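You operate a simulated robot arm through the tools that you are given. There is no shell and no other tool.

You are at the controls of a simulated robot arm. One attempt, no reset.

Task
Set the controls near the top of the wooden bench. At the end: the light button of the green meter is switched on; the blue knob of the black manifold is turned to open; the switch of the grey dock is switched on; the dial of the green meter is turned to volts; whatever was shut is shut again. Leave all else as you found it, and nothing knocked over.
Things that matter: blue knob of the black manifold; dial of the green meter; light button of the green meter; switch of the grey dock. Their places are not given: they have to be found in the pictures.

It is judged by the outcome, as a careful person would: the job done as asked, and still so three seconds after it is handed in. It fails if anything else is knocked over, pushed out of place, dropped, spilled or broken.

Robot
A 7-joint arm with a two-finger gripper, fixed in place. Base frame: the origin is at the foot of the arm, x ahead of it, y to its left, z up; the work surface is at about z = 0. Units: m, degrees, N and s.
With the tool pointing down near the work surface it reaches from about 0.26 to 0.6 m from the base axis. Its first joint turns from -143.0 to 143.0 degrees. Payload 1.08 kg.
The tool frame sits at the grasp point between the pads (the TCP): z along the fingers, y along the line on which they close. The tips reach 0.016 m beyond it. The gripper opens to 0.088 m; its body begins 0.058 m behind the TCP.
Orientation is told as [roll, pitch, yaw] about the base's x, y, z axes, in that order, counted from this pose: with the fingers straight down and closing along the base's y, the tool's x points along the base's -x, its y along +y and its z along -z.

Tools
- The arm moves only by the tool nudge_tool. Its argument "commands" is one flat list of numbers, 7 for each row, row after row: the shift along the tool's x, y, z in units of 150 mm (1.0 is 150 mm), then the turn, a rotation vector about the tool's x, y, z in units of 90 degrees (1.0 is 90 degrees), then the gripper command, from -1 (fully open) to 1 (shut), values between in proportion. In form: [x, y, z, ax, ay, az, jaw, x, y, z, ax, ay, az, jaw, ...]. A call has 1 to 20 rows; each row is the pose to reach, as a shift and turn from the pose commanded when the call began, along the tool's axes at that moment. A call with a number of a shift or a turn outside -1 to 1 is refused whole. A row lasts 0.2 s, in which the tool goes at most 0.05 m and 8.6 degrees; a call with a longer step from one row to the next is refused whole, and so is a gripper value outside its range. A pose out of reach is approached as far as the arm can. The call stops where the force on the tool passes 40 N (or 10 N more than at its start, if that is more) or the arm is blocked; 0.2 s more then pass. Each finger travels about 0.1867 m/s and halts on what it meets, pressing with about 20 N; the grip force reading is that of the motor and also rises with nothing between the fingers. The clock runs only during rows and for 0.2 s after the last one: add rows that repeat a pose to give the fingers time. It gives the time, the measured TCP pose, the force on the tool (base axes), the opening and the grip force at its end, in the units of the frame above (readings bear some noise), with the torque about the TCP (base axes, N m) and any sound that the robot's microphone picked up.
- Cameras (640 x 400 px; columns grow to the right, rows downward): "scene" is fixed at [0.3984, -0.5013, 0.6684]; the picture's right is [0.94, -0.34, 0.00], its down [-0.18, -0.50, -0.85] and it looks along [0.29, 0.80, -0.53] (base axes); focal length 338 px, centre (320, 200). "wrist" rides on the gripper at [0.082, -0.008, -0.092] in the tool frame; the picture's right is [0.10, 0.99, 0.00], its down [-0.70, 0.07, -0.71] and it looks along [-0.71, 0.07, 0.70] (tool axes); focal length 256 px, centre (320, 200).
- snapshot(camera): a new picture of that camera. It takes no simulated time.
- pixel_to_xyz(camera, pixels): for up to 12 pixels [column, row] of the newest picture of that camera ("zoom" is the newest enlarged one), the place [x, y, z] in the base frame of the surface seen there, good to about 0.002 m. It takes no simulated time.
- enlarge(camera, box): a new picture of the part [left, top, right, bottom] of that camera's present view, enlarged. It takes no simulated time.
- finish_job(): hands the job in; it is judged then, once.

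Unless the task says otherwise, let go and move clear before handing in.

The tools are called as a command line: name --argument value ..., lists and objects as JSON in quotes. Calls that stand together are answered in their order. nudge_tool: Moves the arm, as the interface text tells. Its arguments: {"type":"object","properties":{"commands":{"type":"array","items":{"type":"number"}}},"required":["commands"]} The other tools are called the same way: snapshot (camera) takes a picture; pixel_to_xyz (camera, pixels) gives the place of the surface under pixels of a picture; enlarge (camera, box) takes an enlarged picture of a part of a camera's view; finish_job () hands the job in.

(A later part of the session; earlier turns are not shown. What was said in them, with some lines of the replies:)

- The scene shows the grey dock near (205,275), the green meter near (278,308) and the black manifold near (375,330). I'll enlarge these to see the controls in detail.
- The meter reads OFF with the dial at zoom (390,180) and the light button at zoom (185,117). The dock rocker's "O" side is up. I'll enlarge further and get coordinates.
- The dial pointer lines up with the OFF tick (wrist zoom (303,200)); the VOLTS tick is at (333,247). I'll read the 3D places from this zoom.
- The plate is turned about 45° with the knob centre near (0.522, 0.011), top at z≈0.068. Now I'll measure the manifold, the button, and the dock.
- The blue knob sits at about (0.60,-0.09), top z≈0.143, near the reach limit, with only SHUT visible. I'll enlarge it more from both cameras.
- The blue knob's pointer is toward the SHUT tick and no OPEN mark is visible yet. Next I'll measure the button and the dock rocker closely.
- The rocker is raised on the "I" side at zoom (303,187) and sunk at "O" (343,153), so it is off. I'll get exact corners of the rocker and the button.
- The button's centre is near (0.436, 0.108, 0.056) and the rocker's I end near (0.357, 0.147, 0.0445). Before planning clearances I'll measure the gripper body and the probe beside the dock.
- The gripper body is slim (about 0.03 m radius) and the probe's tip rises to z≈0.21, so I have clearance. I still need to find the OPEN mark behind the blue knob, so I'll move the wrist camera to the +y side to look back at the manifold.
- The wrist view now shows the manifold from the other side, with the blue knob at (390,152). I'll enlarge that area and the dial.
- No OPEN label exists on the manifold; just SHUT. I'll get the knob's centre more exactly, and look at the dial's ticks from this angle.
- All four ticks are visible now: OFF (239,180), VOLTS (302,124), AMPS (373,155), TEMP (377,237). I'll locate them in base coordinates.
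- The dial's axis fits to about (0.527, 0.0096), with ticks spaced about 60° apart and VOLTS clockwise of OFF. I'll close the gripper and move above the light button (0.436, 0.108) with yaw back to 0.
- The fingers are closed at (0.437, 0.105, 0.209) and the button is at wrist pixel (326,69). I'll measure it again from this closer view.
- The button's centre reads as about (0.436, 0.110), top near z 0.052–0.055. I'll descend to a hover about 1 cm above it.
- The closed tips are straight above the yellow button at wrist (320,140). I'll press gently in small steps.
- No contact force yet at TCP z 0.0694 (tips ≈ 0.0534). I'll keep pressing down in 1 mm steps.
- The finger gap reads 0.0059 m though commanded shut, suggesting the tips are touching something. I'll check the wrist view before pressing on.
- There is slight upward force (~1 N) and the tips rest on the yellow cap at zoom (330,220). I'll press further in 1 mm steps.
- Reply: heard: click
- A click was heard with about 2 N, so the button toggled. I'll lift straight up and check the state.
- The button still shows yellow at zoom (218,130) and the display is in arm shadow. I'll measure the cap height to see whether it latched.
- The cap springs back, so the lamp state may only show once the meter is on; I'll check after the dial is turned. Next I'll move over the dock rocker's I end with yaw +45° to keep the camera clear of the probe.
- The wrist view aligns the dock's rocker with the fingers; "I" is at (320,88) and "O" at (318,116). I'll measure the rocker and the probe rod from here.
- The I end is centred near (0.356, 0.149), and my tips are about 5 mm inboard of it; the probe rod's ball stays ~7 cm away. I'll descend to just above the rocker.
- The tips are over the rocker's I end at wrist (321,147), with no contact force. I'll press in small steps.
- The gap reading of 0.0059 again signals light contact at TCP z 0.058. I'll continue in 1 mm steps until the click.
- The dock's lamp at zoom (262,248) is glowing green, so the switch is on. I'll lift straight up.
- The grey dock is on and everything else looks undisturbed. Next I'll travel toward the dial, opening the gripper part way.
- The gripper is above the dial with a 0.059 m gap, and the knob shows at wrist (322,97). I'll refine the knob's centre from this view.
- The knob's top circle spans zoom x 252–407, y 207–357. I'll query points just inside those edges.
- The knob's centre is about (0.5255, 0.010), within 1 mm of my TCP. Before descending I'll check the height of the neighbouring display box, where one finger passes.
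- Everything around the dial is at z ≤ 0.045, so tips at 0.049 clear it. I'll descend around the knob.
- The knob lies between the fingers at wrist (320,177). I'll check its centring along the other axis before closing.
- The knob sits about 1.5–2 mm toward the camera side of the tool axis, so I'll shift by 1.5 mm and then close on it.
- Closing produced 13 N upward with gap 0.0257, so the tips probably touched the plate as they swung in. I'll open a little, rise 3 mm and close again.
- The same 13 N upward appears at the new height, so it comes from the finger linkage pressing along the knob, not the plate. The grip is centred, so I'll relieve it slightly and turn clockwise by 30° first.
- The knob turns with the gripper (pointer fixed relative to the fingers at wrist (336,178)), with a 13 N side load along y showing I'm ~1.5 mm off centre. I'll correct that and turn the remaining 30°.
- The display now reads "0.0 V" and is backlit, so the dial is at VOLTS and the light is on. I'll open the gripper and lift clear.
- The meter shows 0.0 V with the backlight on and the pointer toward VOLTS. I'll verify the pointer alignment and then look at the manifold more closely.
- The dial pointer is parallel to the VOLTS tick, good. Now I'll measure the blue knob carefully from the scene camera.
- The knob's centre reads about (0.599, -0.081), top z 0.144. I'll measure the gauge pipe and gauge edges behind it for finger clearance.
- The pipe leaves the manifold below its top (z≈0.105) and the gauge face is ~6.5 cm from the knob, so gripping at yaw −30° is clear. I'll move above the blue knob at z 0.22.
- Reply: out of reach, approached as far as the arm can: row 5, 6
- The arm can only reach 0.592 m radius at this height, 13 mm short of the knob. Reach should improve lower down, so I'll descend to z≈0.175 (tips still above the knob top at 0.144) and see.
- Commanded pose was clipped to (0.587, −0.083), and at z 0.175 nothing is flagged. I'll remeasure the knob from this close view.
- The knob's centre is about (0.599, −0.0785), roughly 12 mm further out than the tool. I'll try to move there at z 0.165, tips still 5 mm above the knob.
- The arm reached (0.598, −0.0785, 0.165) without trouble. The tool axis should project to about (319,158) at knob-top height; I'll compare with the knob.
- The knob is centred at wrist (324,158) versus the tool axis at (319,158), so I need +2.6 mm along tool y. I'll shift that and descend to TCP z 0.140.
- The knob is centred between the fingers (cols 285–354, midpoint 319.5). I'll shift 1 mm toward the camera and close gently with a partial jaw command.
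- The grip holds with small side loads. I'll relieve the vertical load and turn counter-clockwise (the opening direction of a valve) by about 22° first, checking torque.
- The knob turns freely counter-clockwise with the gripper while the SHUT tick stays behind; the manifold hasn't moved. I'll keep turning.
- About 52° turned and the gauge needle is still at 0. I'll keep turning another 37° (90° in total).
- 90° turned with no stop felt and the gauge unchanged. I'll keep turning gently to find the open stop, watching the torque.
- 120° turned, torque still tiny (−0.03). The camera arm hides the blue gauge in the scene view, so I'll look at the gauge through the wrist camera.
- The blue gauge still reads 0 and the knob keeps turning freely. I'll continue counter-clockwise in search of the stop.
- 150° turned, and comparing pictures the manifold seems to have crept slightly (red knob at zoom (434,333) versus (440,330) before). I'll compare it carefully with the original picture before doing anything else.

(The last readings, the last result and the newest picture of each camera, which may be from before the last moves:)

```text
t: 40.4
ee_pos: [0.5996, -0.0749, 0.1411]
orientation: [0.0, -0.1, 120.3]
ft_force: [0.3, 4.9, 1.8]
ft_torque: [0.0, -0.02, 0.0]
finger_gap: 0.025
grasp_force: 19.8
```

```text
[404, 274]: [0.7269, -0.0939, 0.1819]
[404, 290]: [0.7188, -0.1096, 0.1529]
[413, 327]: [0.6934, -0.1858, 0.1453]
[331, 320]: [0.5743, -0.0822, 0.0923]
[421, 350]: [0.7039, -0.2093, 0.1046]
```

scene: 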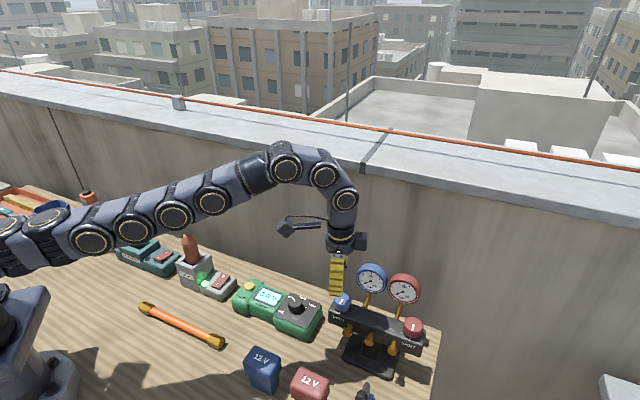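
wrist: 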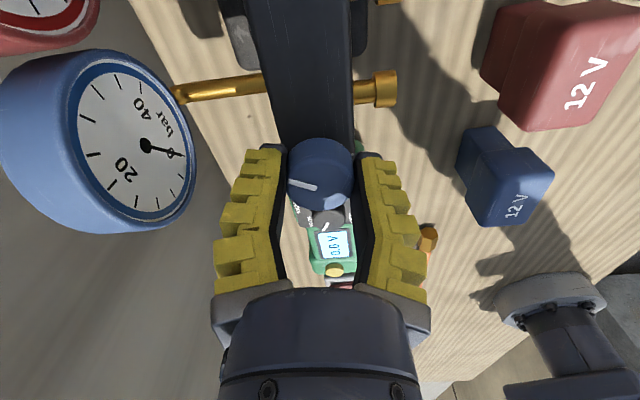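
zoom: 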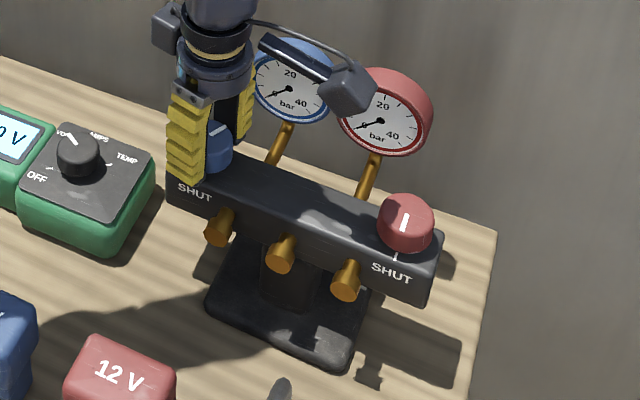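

The manifold is not fixed: features have crept by ~3 px (about 5 mm), because a small grip offset orbits as I turn. I'll open the gripper now, without moving, and see where it rests.

nudge_tool --commands '[0, 0, 0, 0, 0, 0, 0.3, 0, 0, 0, 0, 0, 0, 0.1, 0, 0, 0, 0, 0, 0, -0.1, 0, 0, 0, 0, 0, 0, -0.1]'

enlarge --camera "scene" --box '[320, 250, 440, 390]'

snapshot --camera "wrist"

```text
t: 41.4
ee_pos: [0.5981, -0.0767, 0.141]
orientation: [0.0, 0.0, 120.0]
ft_force: [-0.6, 0.0, -0.2]
ft_torque: [-0.02, -0.02, -0.01]
finger_gap: 0.0532
grasp_force: 3.5
```

```text
2.86 times, centred on (380, 320) of scene
```

zoom: 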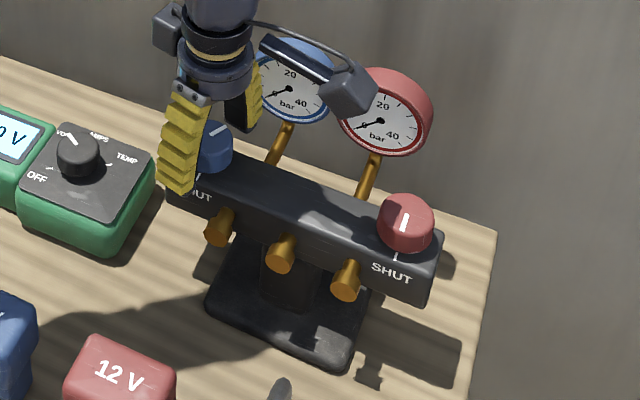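

```text
taken
```

wrist: 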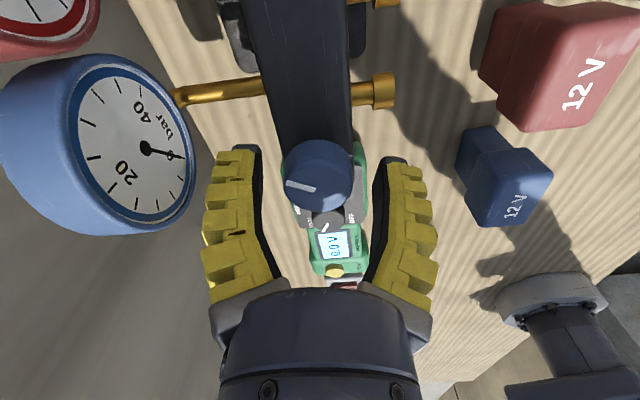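

With the gripper open, the manifold stays ~3 px left of its original place, so it slid about 5 mm. I'll measure precisely where the knob now is relative to the tool axis (expected at about (319,190)).

enlarge --camera "wrist" --box '[250, 110, 390, 240]'

pixel_to_xyz --camera "wrist" --pixels '[[317, 185], [290, 185], [345, 185], [317, 205], [317, 168], [312, 190], [290, 183]]'

```text
3.08 times, centred on (320, 175) of wrist
```

zoom: 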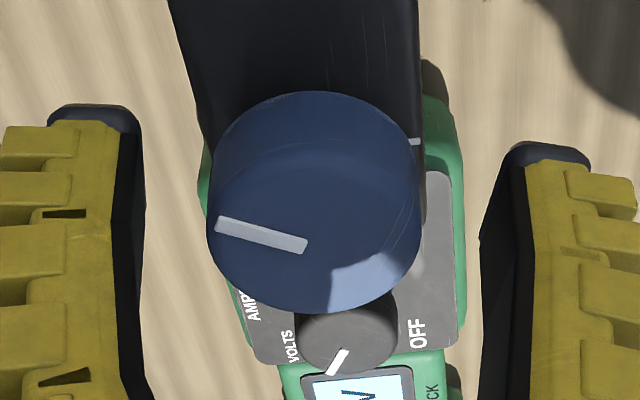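

```text
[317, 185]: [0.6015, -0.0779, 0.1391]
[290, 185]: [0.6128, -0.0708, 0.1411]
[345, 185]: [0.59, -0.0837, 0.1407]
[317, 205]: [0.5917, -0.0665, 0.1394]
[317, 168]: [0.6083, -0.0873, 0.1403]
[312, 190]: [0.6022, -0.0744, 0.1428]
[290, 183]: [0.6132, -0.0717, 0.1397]
```

The estimates conflict by a couple of millimetres, so I'd better measure the displacement directly. I'll lift the open gripper straight up clear of the knob and compare with the earlier enlarged pictures.

nudge_tool --commands '[0, 0, -0.07, 0, 0, 0, -0.1, 0, 0, -0.17, 0, 0, 0, -0.1, 0, 0, -0.17, 0, 0, 0, -0.1]'

nudge_tool --commands '[-0.1, -0.05, -0.1, 0, 0, 0, -0.1, -0.2, -0.1, -0.2, 0, 0, 0, -0.1, -0.4, -0.2, -0.3, 0, 0, 0, -0.1, -0.6, -0.3, -0.4, 0, 0, 0, -0.1]'

enlarge --camera "scene" --box '[320, 280, 380, 330]'

enlarge --camera "scene" --box '[320, 250, 440, 390]'

snapshot --camera "scene"

```text
t: 42.2
ee_pos: [0.5969, -0.0759, 0.1665]
orientation: [-0.1, -0.1, 120.0]
ft_force: [1.1, 0.2, 0.2]
ft_torque: [-0.01, 0.01, -0.02]
finger_gap: 0.0531
grasp_force: 2.8
```

```text
t: 43.2
ee_pos: [0.5907, 0.0229, 0.2231]
orientation: [0.0, 0.0, 119.9]
ft_force: [0.0, -0.2, 0.0]
ft_torque: [0.0, 0.01, 0.02]
finger_gap: 0.0528
grasp_force: 3.0
```

```text
8.00 times, centred on (350, 305) of scene
```

zoom: 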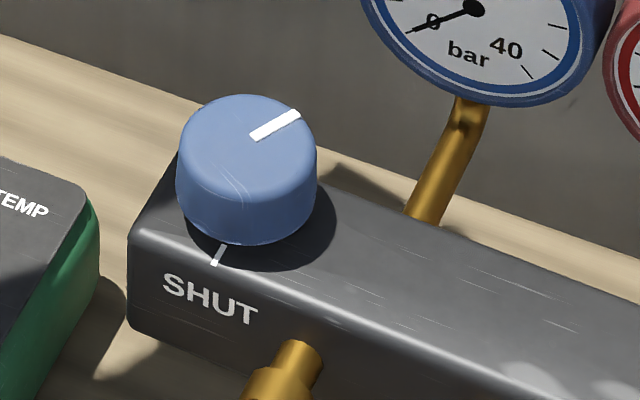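

```text
2.86 times, centred on (380, 320) of scene
```

zoom: 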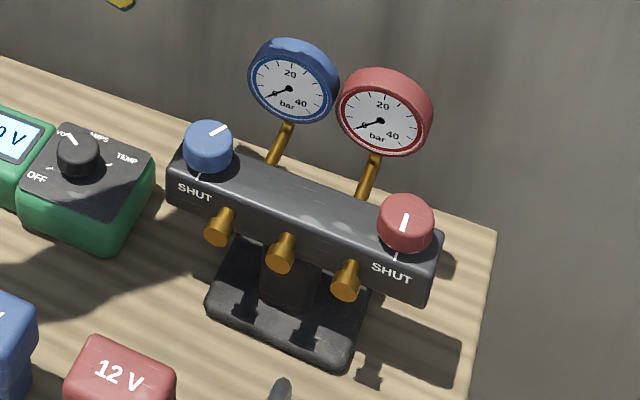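

```text
taken
```

scene: 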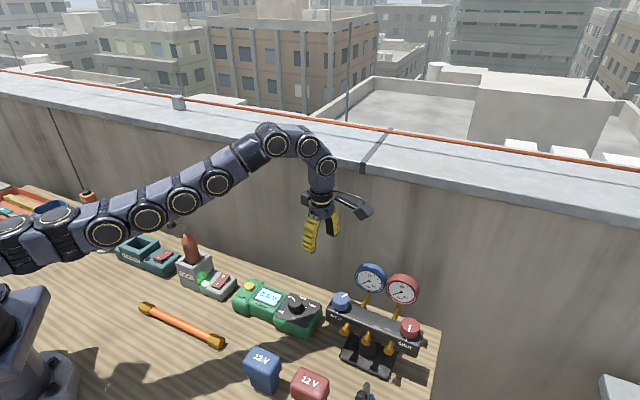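

Comparing the 8× pictures, the knob moved from (265,150) to (246,145) — the manifold slid about (−3.5, +4) mm with ~1.5° of turn, consistent with my grip being ~2.8 mm off along tool x. I'll re-grip properly centred, bring it back, and continue the turn; first I rotate the gripper back to yaw −30°.

nudge_tool --commands '[0, 0, 0, 0, 0, 0.0926, -0.1, 0, 0, 0, 0, 0, 0.1852, -0.1, 0, 0, 0, 0, 0, 0.2778, -0.1, 0, 0, 0, 0, 0, 0.3704, -0.1, 0, 0, 0, 0, 0, 0.463, -0.1, 0, 0, 0, 0, 0, 0.5556, -0.1, 0, 0, 0, 0, 0, 0.6481, -0.1, 0, 0, 0, 0, 0, 0.7407, -0.1, 0, 0, 0, 0, 0, 0.8333, -0.1]'

nudge_tool --commands '[0, 0, 0, 0, 0, 0.0926, -0.1, 0, 0, 0, 0, 0, 0.1852, -0.1, 0, 0, 0, 0, 0, 0.2778, -0.1, 0, 0, 0, 0, 0, 0.3704, -0.1, 0, 0, 0, 0, 0, 0.463, -0.1, 0, 0, 0, 0, 0, 0.5556, -0.1, 0, 0, 0, 0, 0, 0.6481, -0.1, 0, 0, 0, 0, 0, 0.7407, -0.1, 0, 0, 0, 0, 0, 0.8333, -0.1, 0, 0, 0, 0, 0, 0.8333, -0.1]'

snapshot --camera "wrist"

enlarge --camera "scene" --box '[320, 280, 380, 330]'

pixel_to_xyz --camera "zoom" --pixels '[[246, 145], [185, 145], [310, 150], [246, 100], [246, 185], [218, 255], [133, 237], [260, 135], [295, 117]]'

```text
t: 45.2
ee_pos: [0.5916, 0.0233, 0.2274]
orientation: [0.0, 0.0, 44.8]
ft_force: [-0.1, 0.0, 0.8]
ft_torque: [-0.03, 0.0, 0.02]
finger_gap: 0.0529
grasp_force: 3.1
```

```text
t: 47.4
ee_pos: [0.5916, 0.0239, 0.2255]
orientation: [0.1, 0.0, -30.1]
ft_force: [-0.2, 0.5, -0.4]
ft_torque: [0.03, -0.02, 0.01]
finger_gap: 0.053
grasp_force: 3.2
```

```text
taken
```

wrist: 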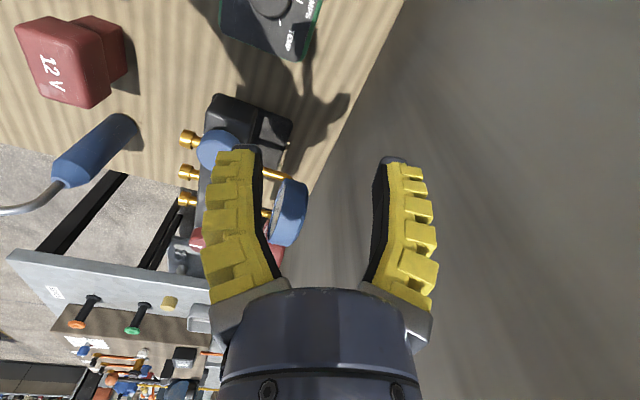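

```text
8.00 times, centred on (350, 305) of scene
```

zoom: 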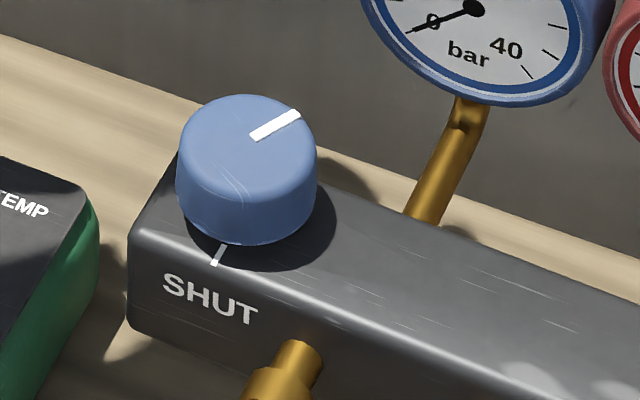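

```text
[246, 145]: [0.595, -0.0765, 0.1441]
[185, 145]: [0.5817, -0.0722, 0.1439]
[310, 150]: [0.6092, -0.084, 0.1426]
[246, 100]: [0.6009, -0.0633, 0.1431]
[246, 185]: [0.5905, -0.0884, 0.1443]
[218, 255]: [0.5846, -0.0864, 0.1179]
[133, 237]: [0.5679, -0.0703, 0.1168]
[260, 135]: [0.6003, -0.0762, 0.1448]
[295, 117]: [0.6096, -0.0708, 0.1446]
```

The knob is now near (0.596, −0.076) with its pointer roughly opposite the SHUT tick. I'll approach to hover over it at z 0.165 again, staying clear of the gauge.

nudge_tool --commands '[-0.0706, -0.1469, 0.0592, 0, 0, 0, -0.1, -0.1412, -0.2938, 0.1183, 0, 0, 0, -0.1, -0.2117, -0.4407, 0.1775, 0, 0, 0, -0.1, -0.2823, -0.5876, 0.2367, 0, 0, 0, -0.1, -0.318, -0.5728, 0.32, 0, 0, 0, -0.1, -0.3537, -0.5579, 0.4034, 0, 0, 0, -0.1, -0.3537, -0.5579, 0.4034, 0, 0, 0, -0.1]'

enlarge --camera "wrist" --box '[260, 90, 380, 210]'

snapshot --camera "scene"

```text
t: 49.0
ee_pos: [0.5968, -0.075, 0.1666]
orientation: [0.1, -0.1, -29.9]
ft_force: [-0.6, 0.3, -0.8]
ft_torque: [-0.02, 0.01, 0.02]
finger_gap: 0.0528
grasp_force: 3.3
```

```text
3.33 times, centred on (320, 150) of wrist
```

zoom: 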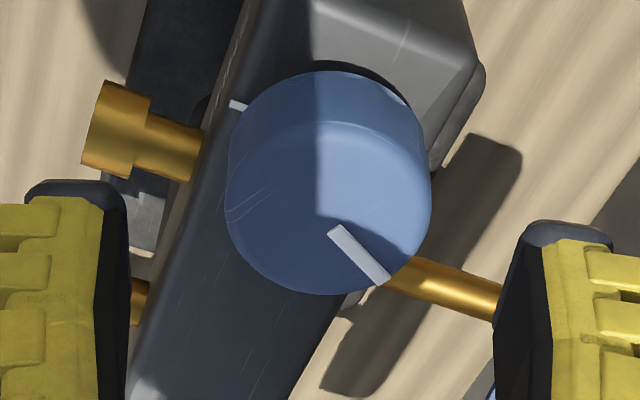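

```text
taken
```

scene: 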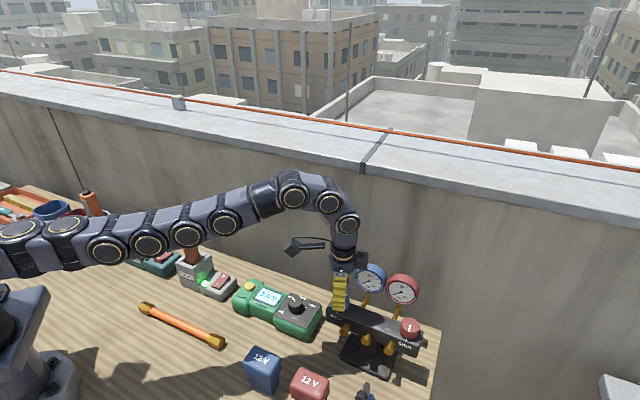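

The knob shows at wrist (322,153.5); using the calibration from the previous grip I need about +0.8 mm in tool x and +1.7 mm in tool y. I'll shift and descend to z 0.140.

nudge_tool --commands '[0.0053, 0.0113, 0, 0, 0, 0, -0.1, 0.0053, 0.0113, 0.06, 0, 0, 0, -0.1, 0.0053, 0.0113, 0.12, 0, 0, 0, -0.1, 0.0053, 0.0113, 0.1667, 0, 0, 0, -0.1, 0.0053, 0.0113, 0.1667, 0, 0, 0, -0.1]'

enlarge --camera "wrist" --box '[260, 110, 380, 230]'

```text
t: 50.2
ee_pos: [0.596, -0.0731, 0.1416]
orientation: [0.0, 0.0, -29.9]
ft_force: [0.3, -0.2, -0.6]
ft_torque: [0.03, -0.01, 0.03]
finger_gap: 0.0526
grasp_force: 3.2
```

```text
3.33 times, centred on (320, 170) of wrist
```

zoom: 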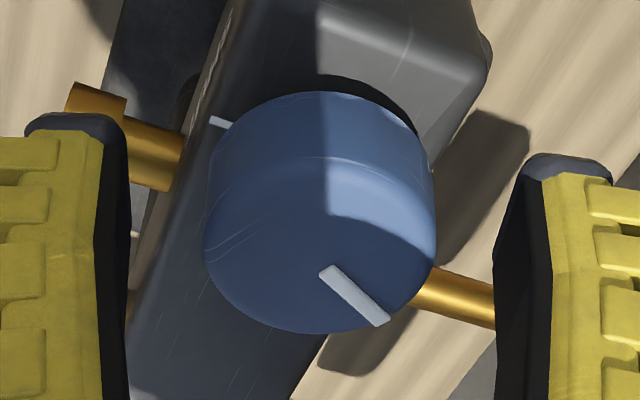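

The knob is now centred to within about 1 mm (col 320, row 184.7). I'll nudge back 0.6 mm and close gently.

nudge_tool --commands '[-0.004, 0, 0, 0, 0, 0, -0.1, -0.004, 0, 0, 0, 0, 0, 0.1, -0.004, 0, 0, 0, 0, 0, 0.3, -0.004, 0, -0.005, 0, 0, 0, 0.45, -0.004, 0, -0.0067, 0, 0, 0, 0.5, -0.004, 0, -0.0067, 0, 0, 0, 0.5]'

enlarge --camera "scene" --box '[320, 250, 440, 390]'

```text
t: 51.6
ee_pos: [0.5967, -0.0732, 0.1424]
orientation: [0.0, -0.1, -30.0]
ft_force: [2.4, -3.0, 6.1]
ft_torque: [-0.12, -0.09, -0.03]
finger_gap: 0.0262
grasp_force: 19.8
```

```text
2.86 times, centred on (380, 320) of scene
```

zoom: 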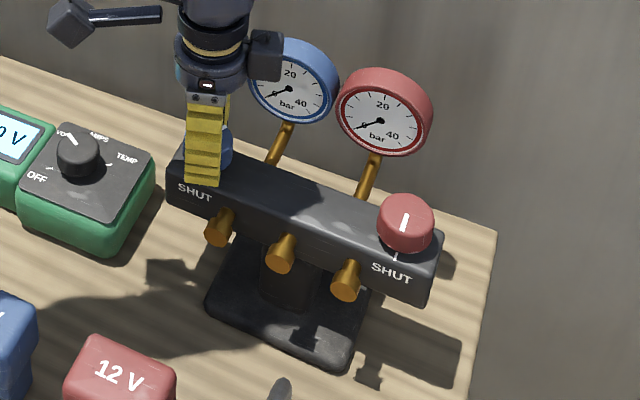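

Gripped without moving the manifold. Now I'll slowly drag it back by about (+3.3, −4.4) mm toward its original spot.

nudge_tool --commands '[-0.0084, -0.0036, -0.005, 0, 0, 0, 0.5, -0.0169, -0.0072, -0.005, 0, 0, 0, 0.5, -0.0253, -0.0108, -0.005, 0, 0, 0, 0.5, -0.0337, -0.0144, -0.005, 0, 0, 0, 0.5, -0.0337, -0.0144, -0.005, 0, 0, 0, 0.5]'

enlarge --camera "scene" --box '[320, 250, 440, 390]'

```text
t: 52.8
ee_pos: [0.5983, -0.078, 0.1416]
orientation: [0.0, 0.0, -30.1]
ft_force: [-2.9, 5.0, 1.4]
ft_torque: [0.1, 0.24, -0.02]
finger_gap: 0.0249
grasp_force: 19.9
```

```text
2.86 times, centred on (380, 320) of scene
```

zoom: 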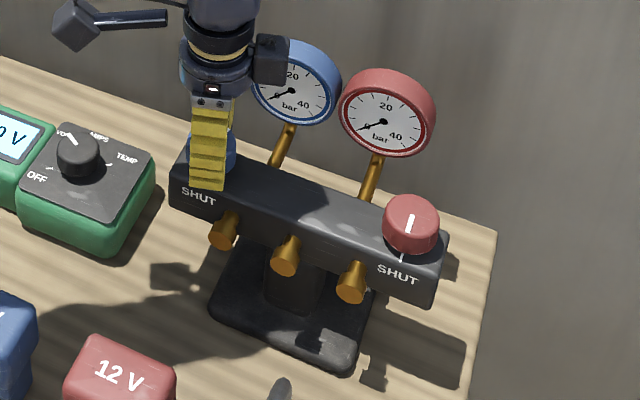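

The manifold moved most of the way back (red knob (411,225) vs original (415,222)). Now I'll continue turning counter-clockwise in 30° steps, checking torque and drift.

nudge_tool --commands '[0, 0, 0, 0, 0, -0.0833, 0.5, 0, 0, 0, 0, 0, -0.1667, 0.5, 0, 0, 0, 0, 0, -0.25, 0.5, 0, 0, 0, 0, 0, -0.3333, 0.5]'

enlarge --camera "scene" --box '[320, 250, 440, 390]'

enlarge --camera "wrist" --box '[220, 100, 420, 240]'

```text
t: 53.8
ee_pos: [0.5989, -0.0789, 0.1423]
orientation: [-0.1, -0.1, 0.0]
ft_force: [-1.1, -3.7, 0.1]
ft_torque: [-0.11, 0.24, -0.23]
finger_gap: 0.0246
grasp_force: 20.0
out of reach, approached as far as the arm can: row 3
```

```text
2.86 times, centred on (380, 320) of scene
```

zoom: 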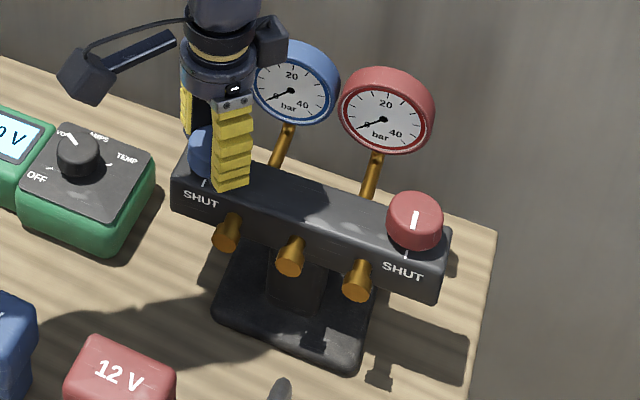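

```text
2.86 times, centred on (320, 170) of wrist
```

zoom: 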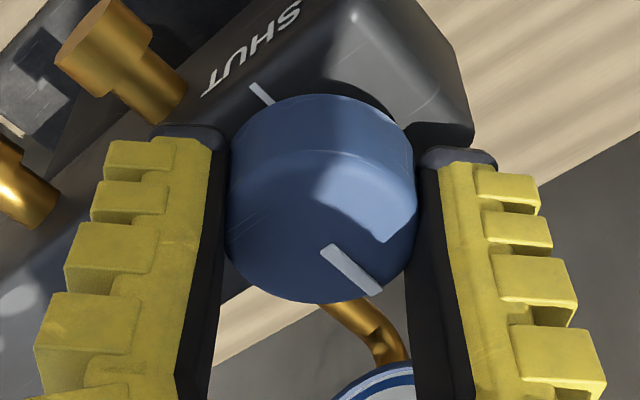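

Torque jumped to −0.23 N·m: the knob has hit its open stop, with the pointer about 180° from the SHUT tick. The manifold has also come back to its original place (red knob (415,221), SHUT label (403,272) as at first). I'll release now.

nudge_tool --commands '[0, 0, 0, 0, 0, -0.3, 0.4, 0, 0, 0, 0, 0, -0.3, 0.2, 0, 0, 0, 0, 0, -0.3, 0, 0, 0, 0, 0, 0, -0.3, -0.1, 0, 0, 0, 0, 0, -0.3, -0.1]'

enlarge --camera "scene" --box '[320, 250, 440, 390]'

snapshot --camera "wrist"

```text
refused: row 1 steps farther than a row can; nothing moved
```

```text
2.86 times, centred on (380, 320) of scene
```

zoom: 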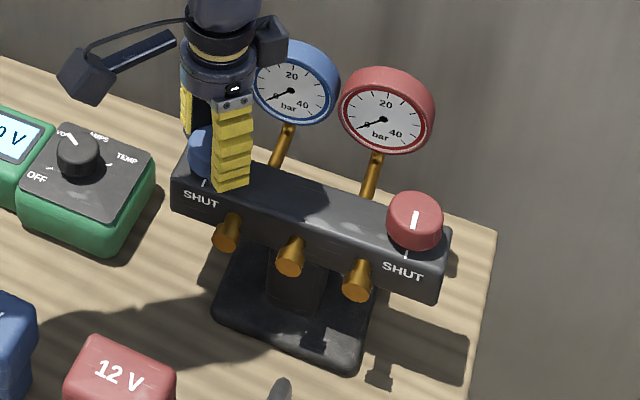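

```text
taken
```

wrist: 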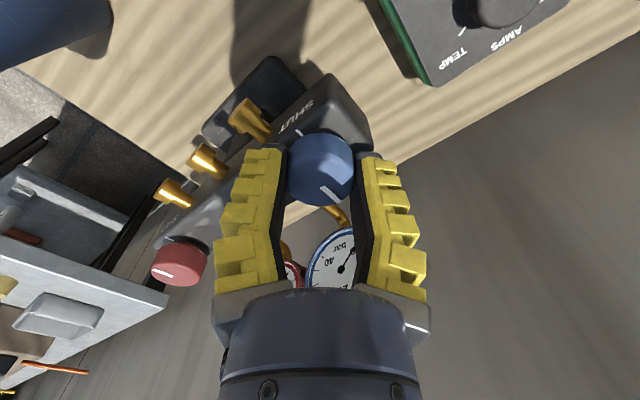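

That call was refused because I wrongly repeated a turn value; nothing moved. I'll release with zero shift and turn.

nudge_tool --commands '[0, 0, 0, 0, 0, 0, 0.4, 0, 0, 0, 0, 0, 0, 0.2, 0, 0, 0, 0, 0, 0, 0, 0, 0, 0, 0, 0, 0, -0.1, 0, 0, 0, 0, 0, 0, -0.1]'

enlarge --camera "scene" --box '[320, 250, 440, 390]'

snapshot --camera "wrist"

```text
t: 55.0
ee_pos: [0.6002, -0.0787, 0.1432]
orientation: [-0.1, 0.0, 0.0]
ft_force: [-0.1, 0.4, 0.2]
ft_torque: [0.01, -0.03, -0.05]
finger_gap: 0.0532
grasp_force: 3.4
```

```text
2.86 times, centred on (380, 320) of scene
```

zoom: 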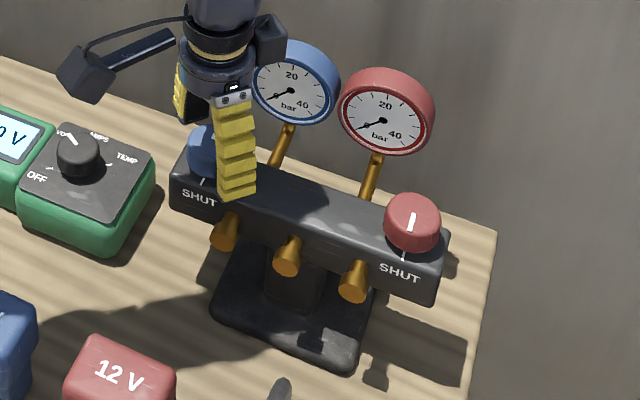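

```text
taken
```

wrist: 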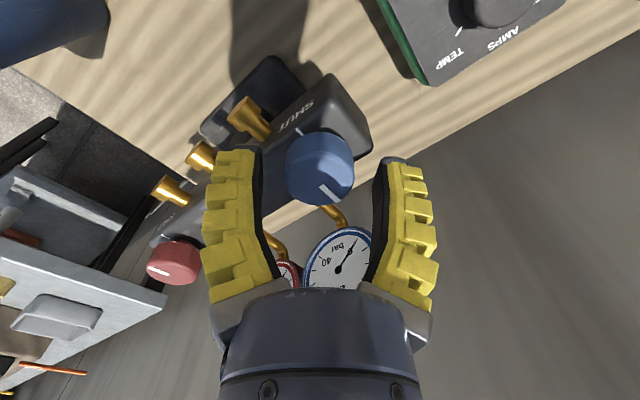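

Released; the manifold sits within ~2 mm of where it was (red knob (412,222) vs (415,222)). I'll lift straight up above the knob, then withdraw back and up.

nudge_tool --commands '[0, 0, -0.08, 0, 0, 0, -0.1, 0, 0, -0.16, 0, 0, 0, -0.1, 0, 0, -0.17, 0, 0, 0, -0.1, 0.05, 0, -0.22, 0, 0, 0, -0.1, 0.15, 0, -0.4, 0, 0, 0, -0.1, 0.35, 0, -0.6, 0, 0, 0, -0.1, 0.55, 0, -0.8, 0, 0, 0, -0.1, 0.75, 0, -1.0, 0, 0, 0, -0.1, 0.95, 0, -1.0, 0, 0, 0, -0.1, 0.95, 0, -1.0, 0, 0, 0, -0.1]'

snapshot --camera "scene"

enlarge --camera "scene" --box '[320, 250, 440, 390]'

enlarge --camera "scene" --box '[320, 280, 380, 330]'

snapshot --camera "wrist"

```text
t: 57.2
ee_pos: [0.4585, -0.0762, 0.2934]
orientation: [0.0, 0.0, 0.0]
ft_force: [-1.0, -1.5, -0.4]
ft_torque: [0.01, 0.01, 0.0]
finger_gap: 0.0527
grasp_force: 3.0
out of reach, approached as far as the arm can: row 1, 2, 3
```

```text
taken
```

scene: 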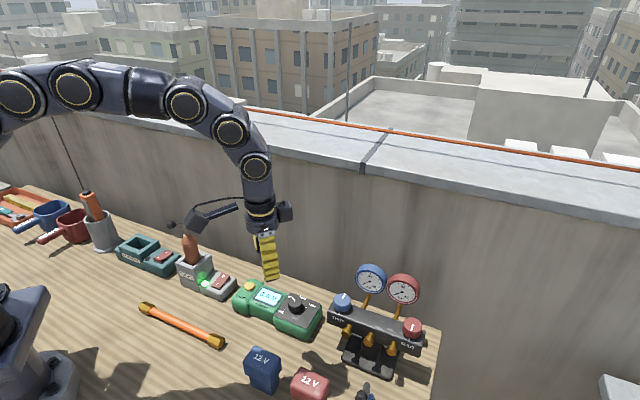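

```text
2.86 times, centred on (380, 320) of scene
```

zoom: 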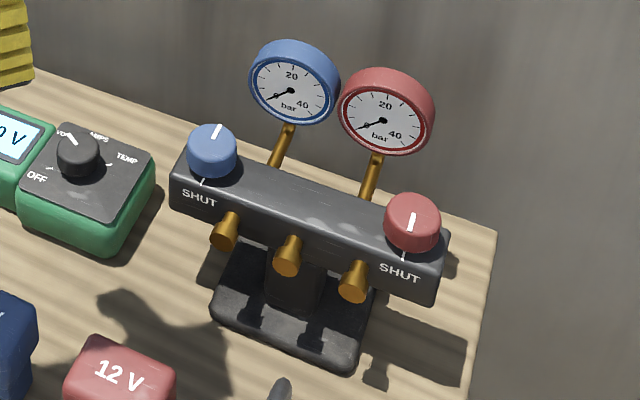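

```text
8.00 times, centred on (350, 305) of scene
```

zoom: 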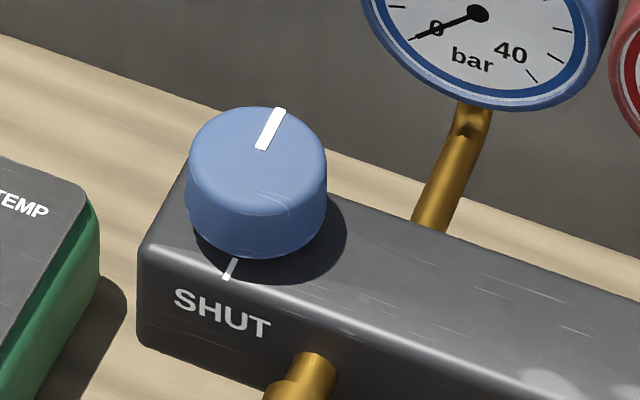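

```text
taken
```

wrist: 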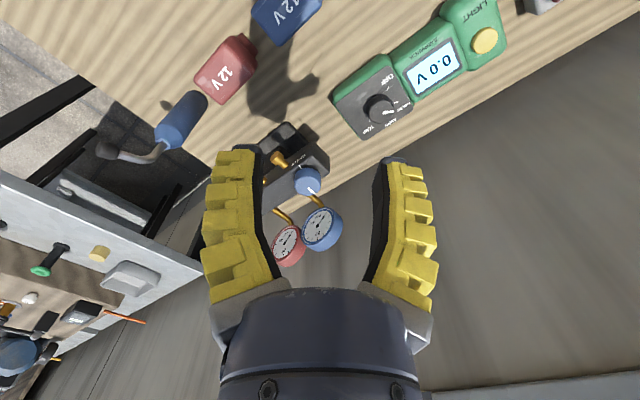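

The blue knob now points directly away from SHUT (open stop) and the manifold's tick is within ~1 mm of its original spot. I'll do a final check of the meter, the dock and the surroundings.

enlarge --camera "scene" --box '[220, 260, 340, 350]'

enlarge --camera "scene" --box '[100, 220, 250, 310]'

```text
4.44 times, centred on (280, 305) of scene
```

zoom: 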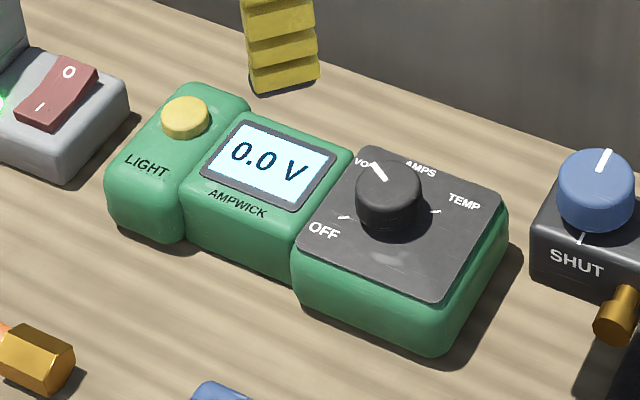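

```text
4.27 times, centred on (175, 265) of scene
```

zoom: 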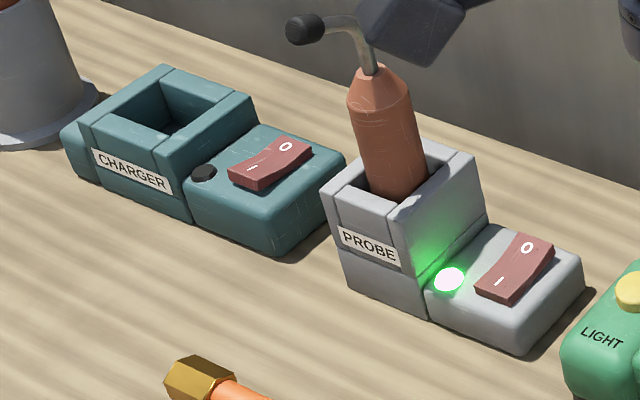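

The meter shows 0.0 V with its backlight on and the dial at VOLTS. The dock's lamp is green, the blue knob is at its open stop, the red knob is still SHUT, and nothing else has moved. The gripper is clear, so I'll hand the job in.

finish_job

```text
The job is handed in.
```

I set all four controls and handed the job in with the gripper clear of everything. The result hasn't been reported back to me.

- **Light button (green meter):** it's on. It clicked when pressed, and the display lit up once the dial left OFF.
- **Dial (green meter):** it points to VOLTS and the display reads 0.0 V.
- **Switch (grey dock):** it's on, and the dock's lamp glows green.
- **Blue knob (black manifold):** it's open. There is no OPEN mark, so I turned it counter-clockwise about 180° from SHUT until it hit a stop. The blue gauge still reads 0 bar, so it doesn't confirm the valve is open.
- **Shut things:** I opened nothing that needed shutting again, and the red knob is still at SHUT.

The manifold isn't fixed to the bench. It slid about 5 mm while I turned the blue knob, so I dragged it back by the knob. In the last pictures it sits within about 2 mm of where it started. I saw nothing else moved or knocked over.
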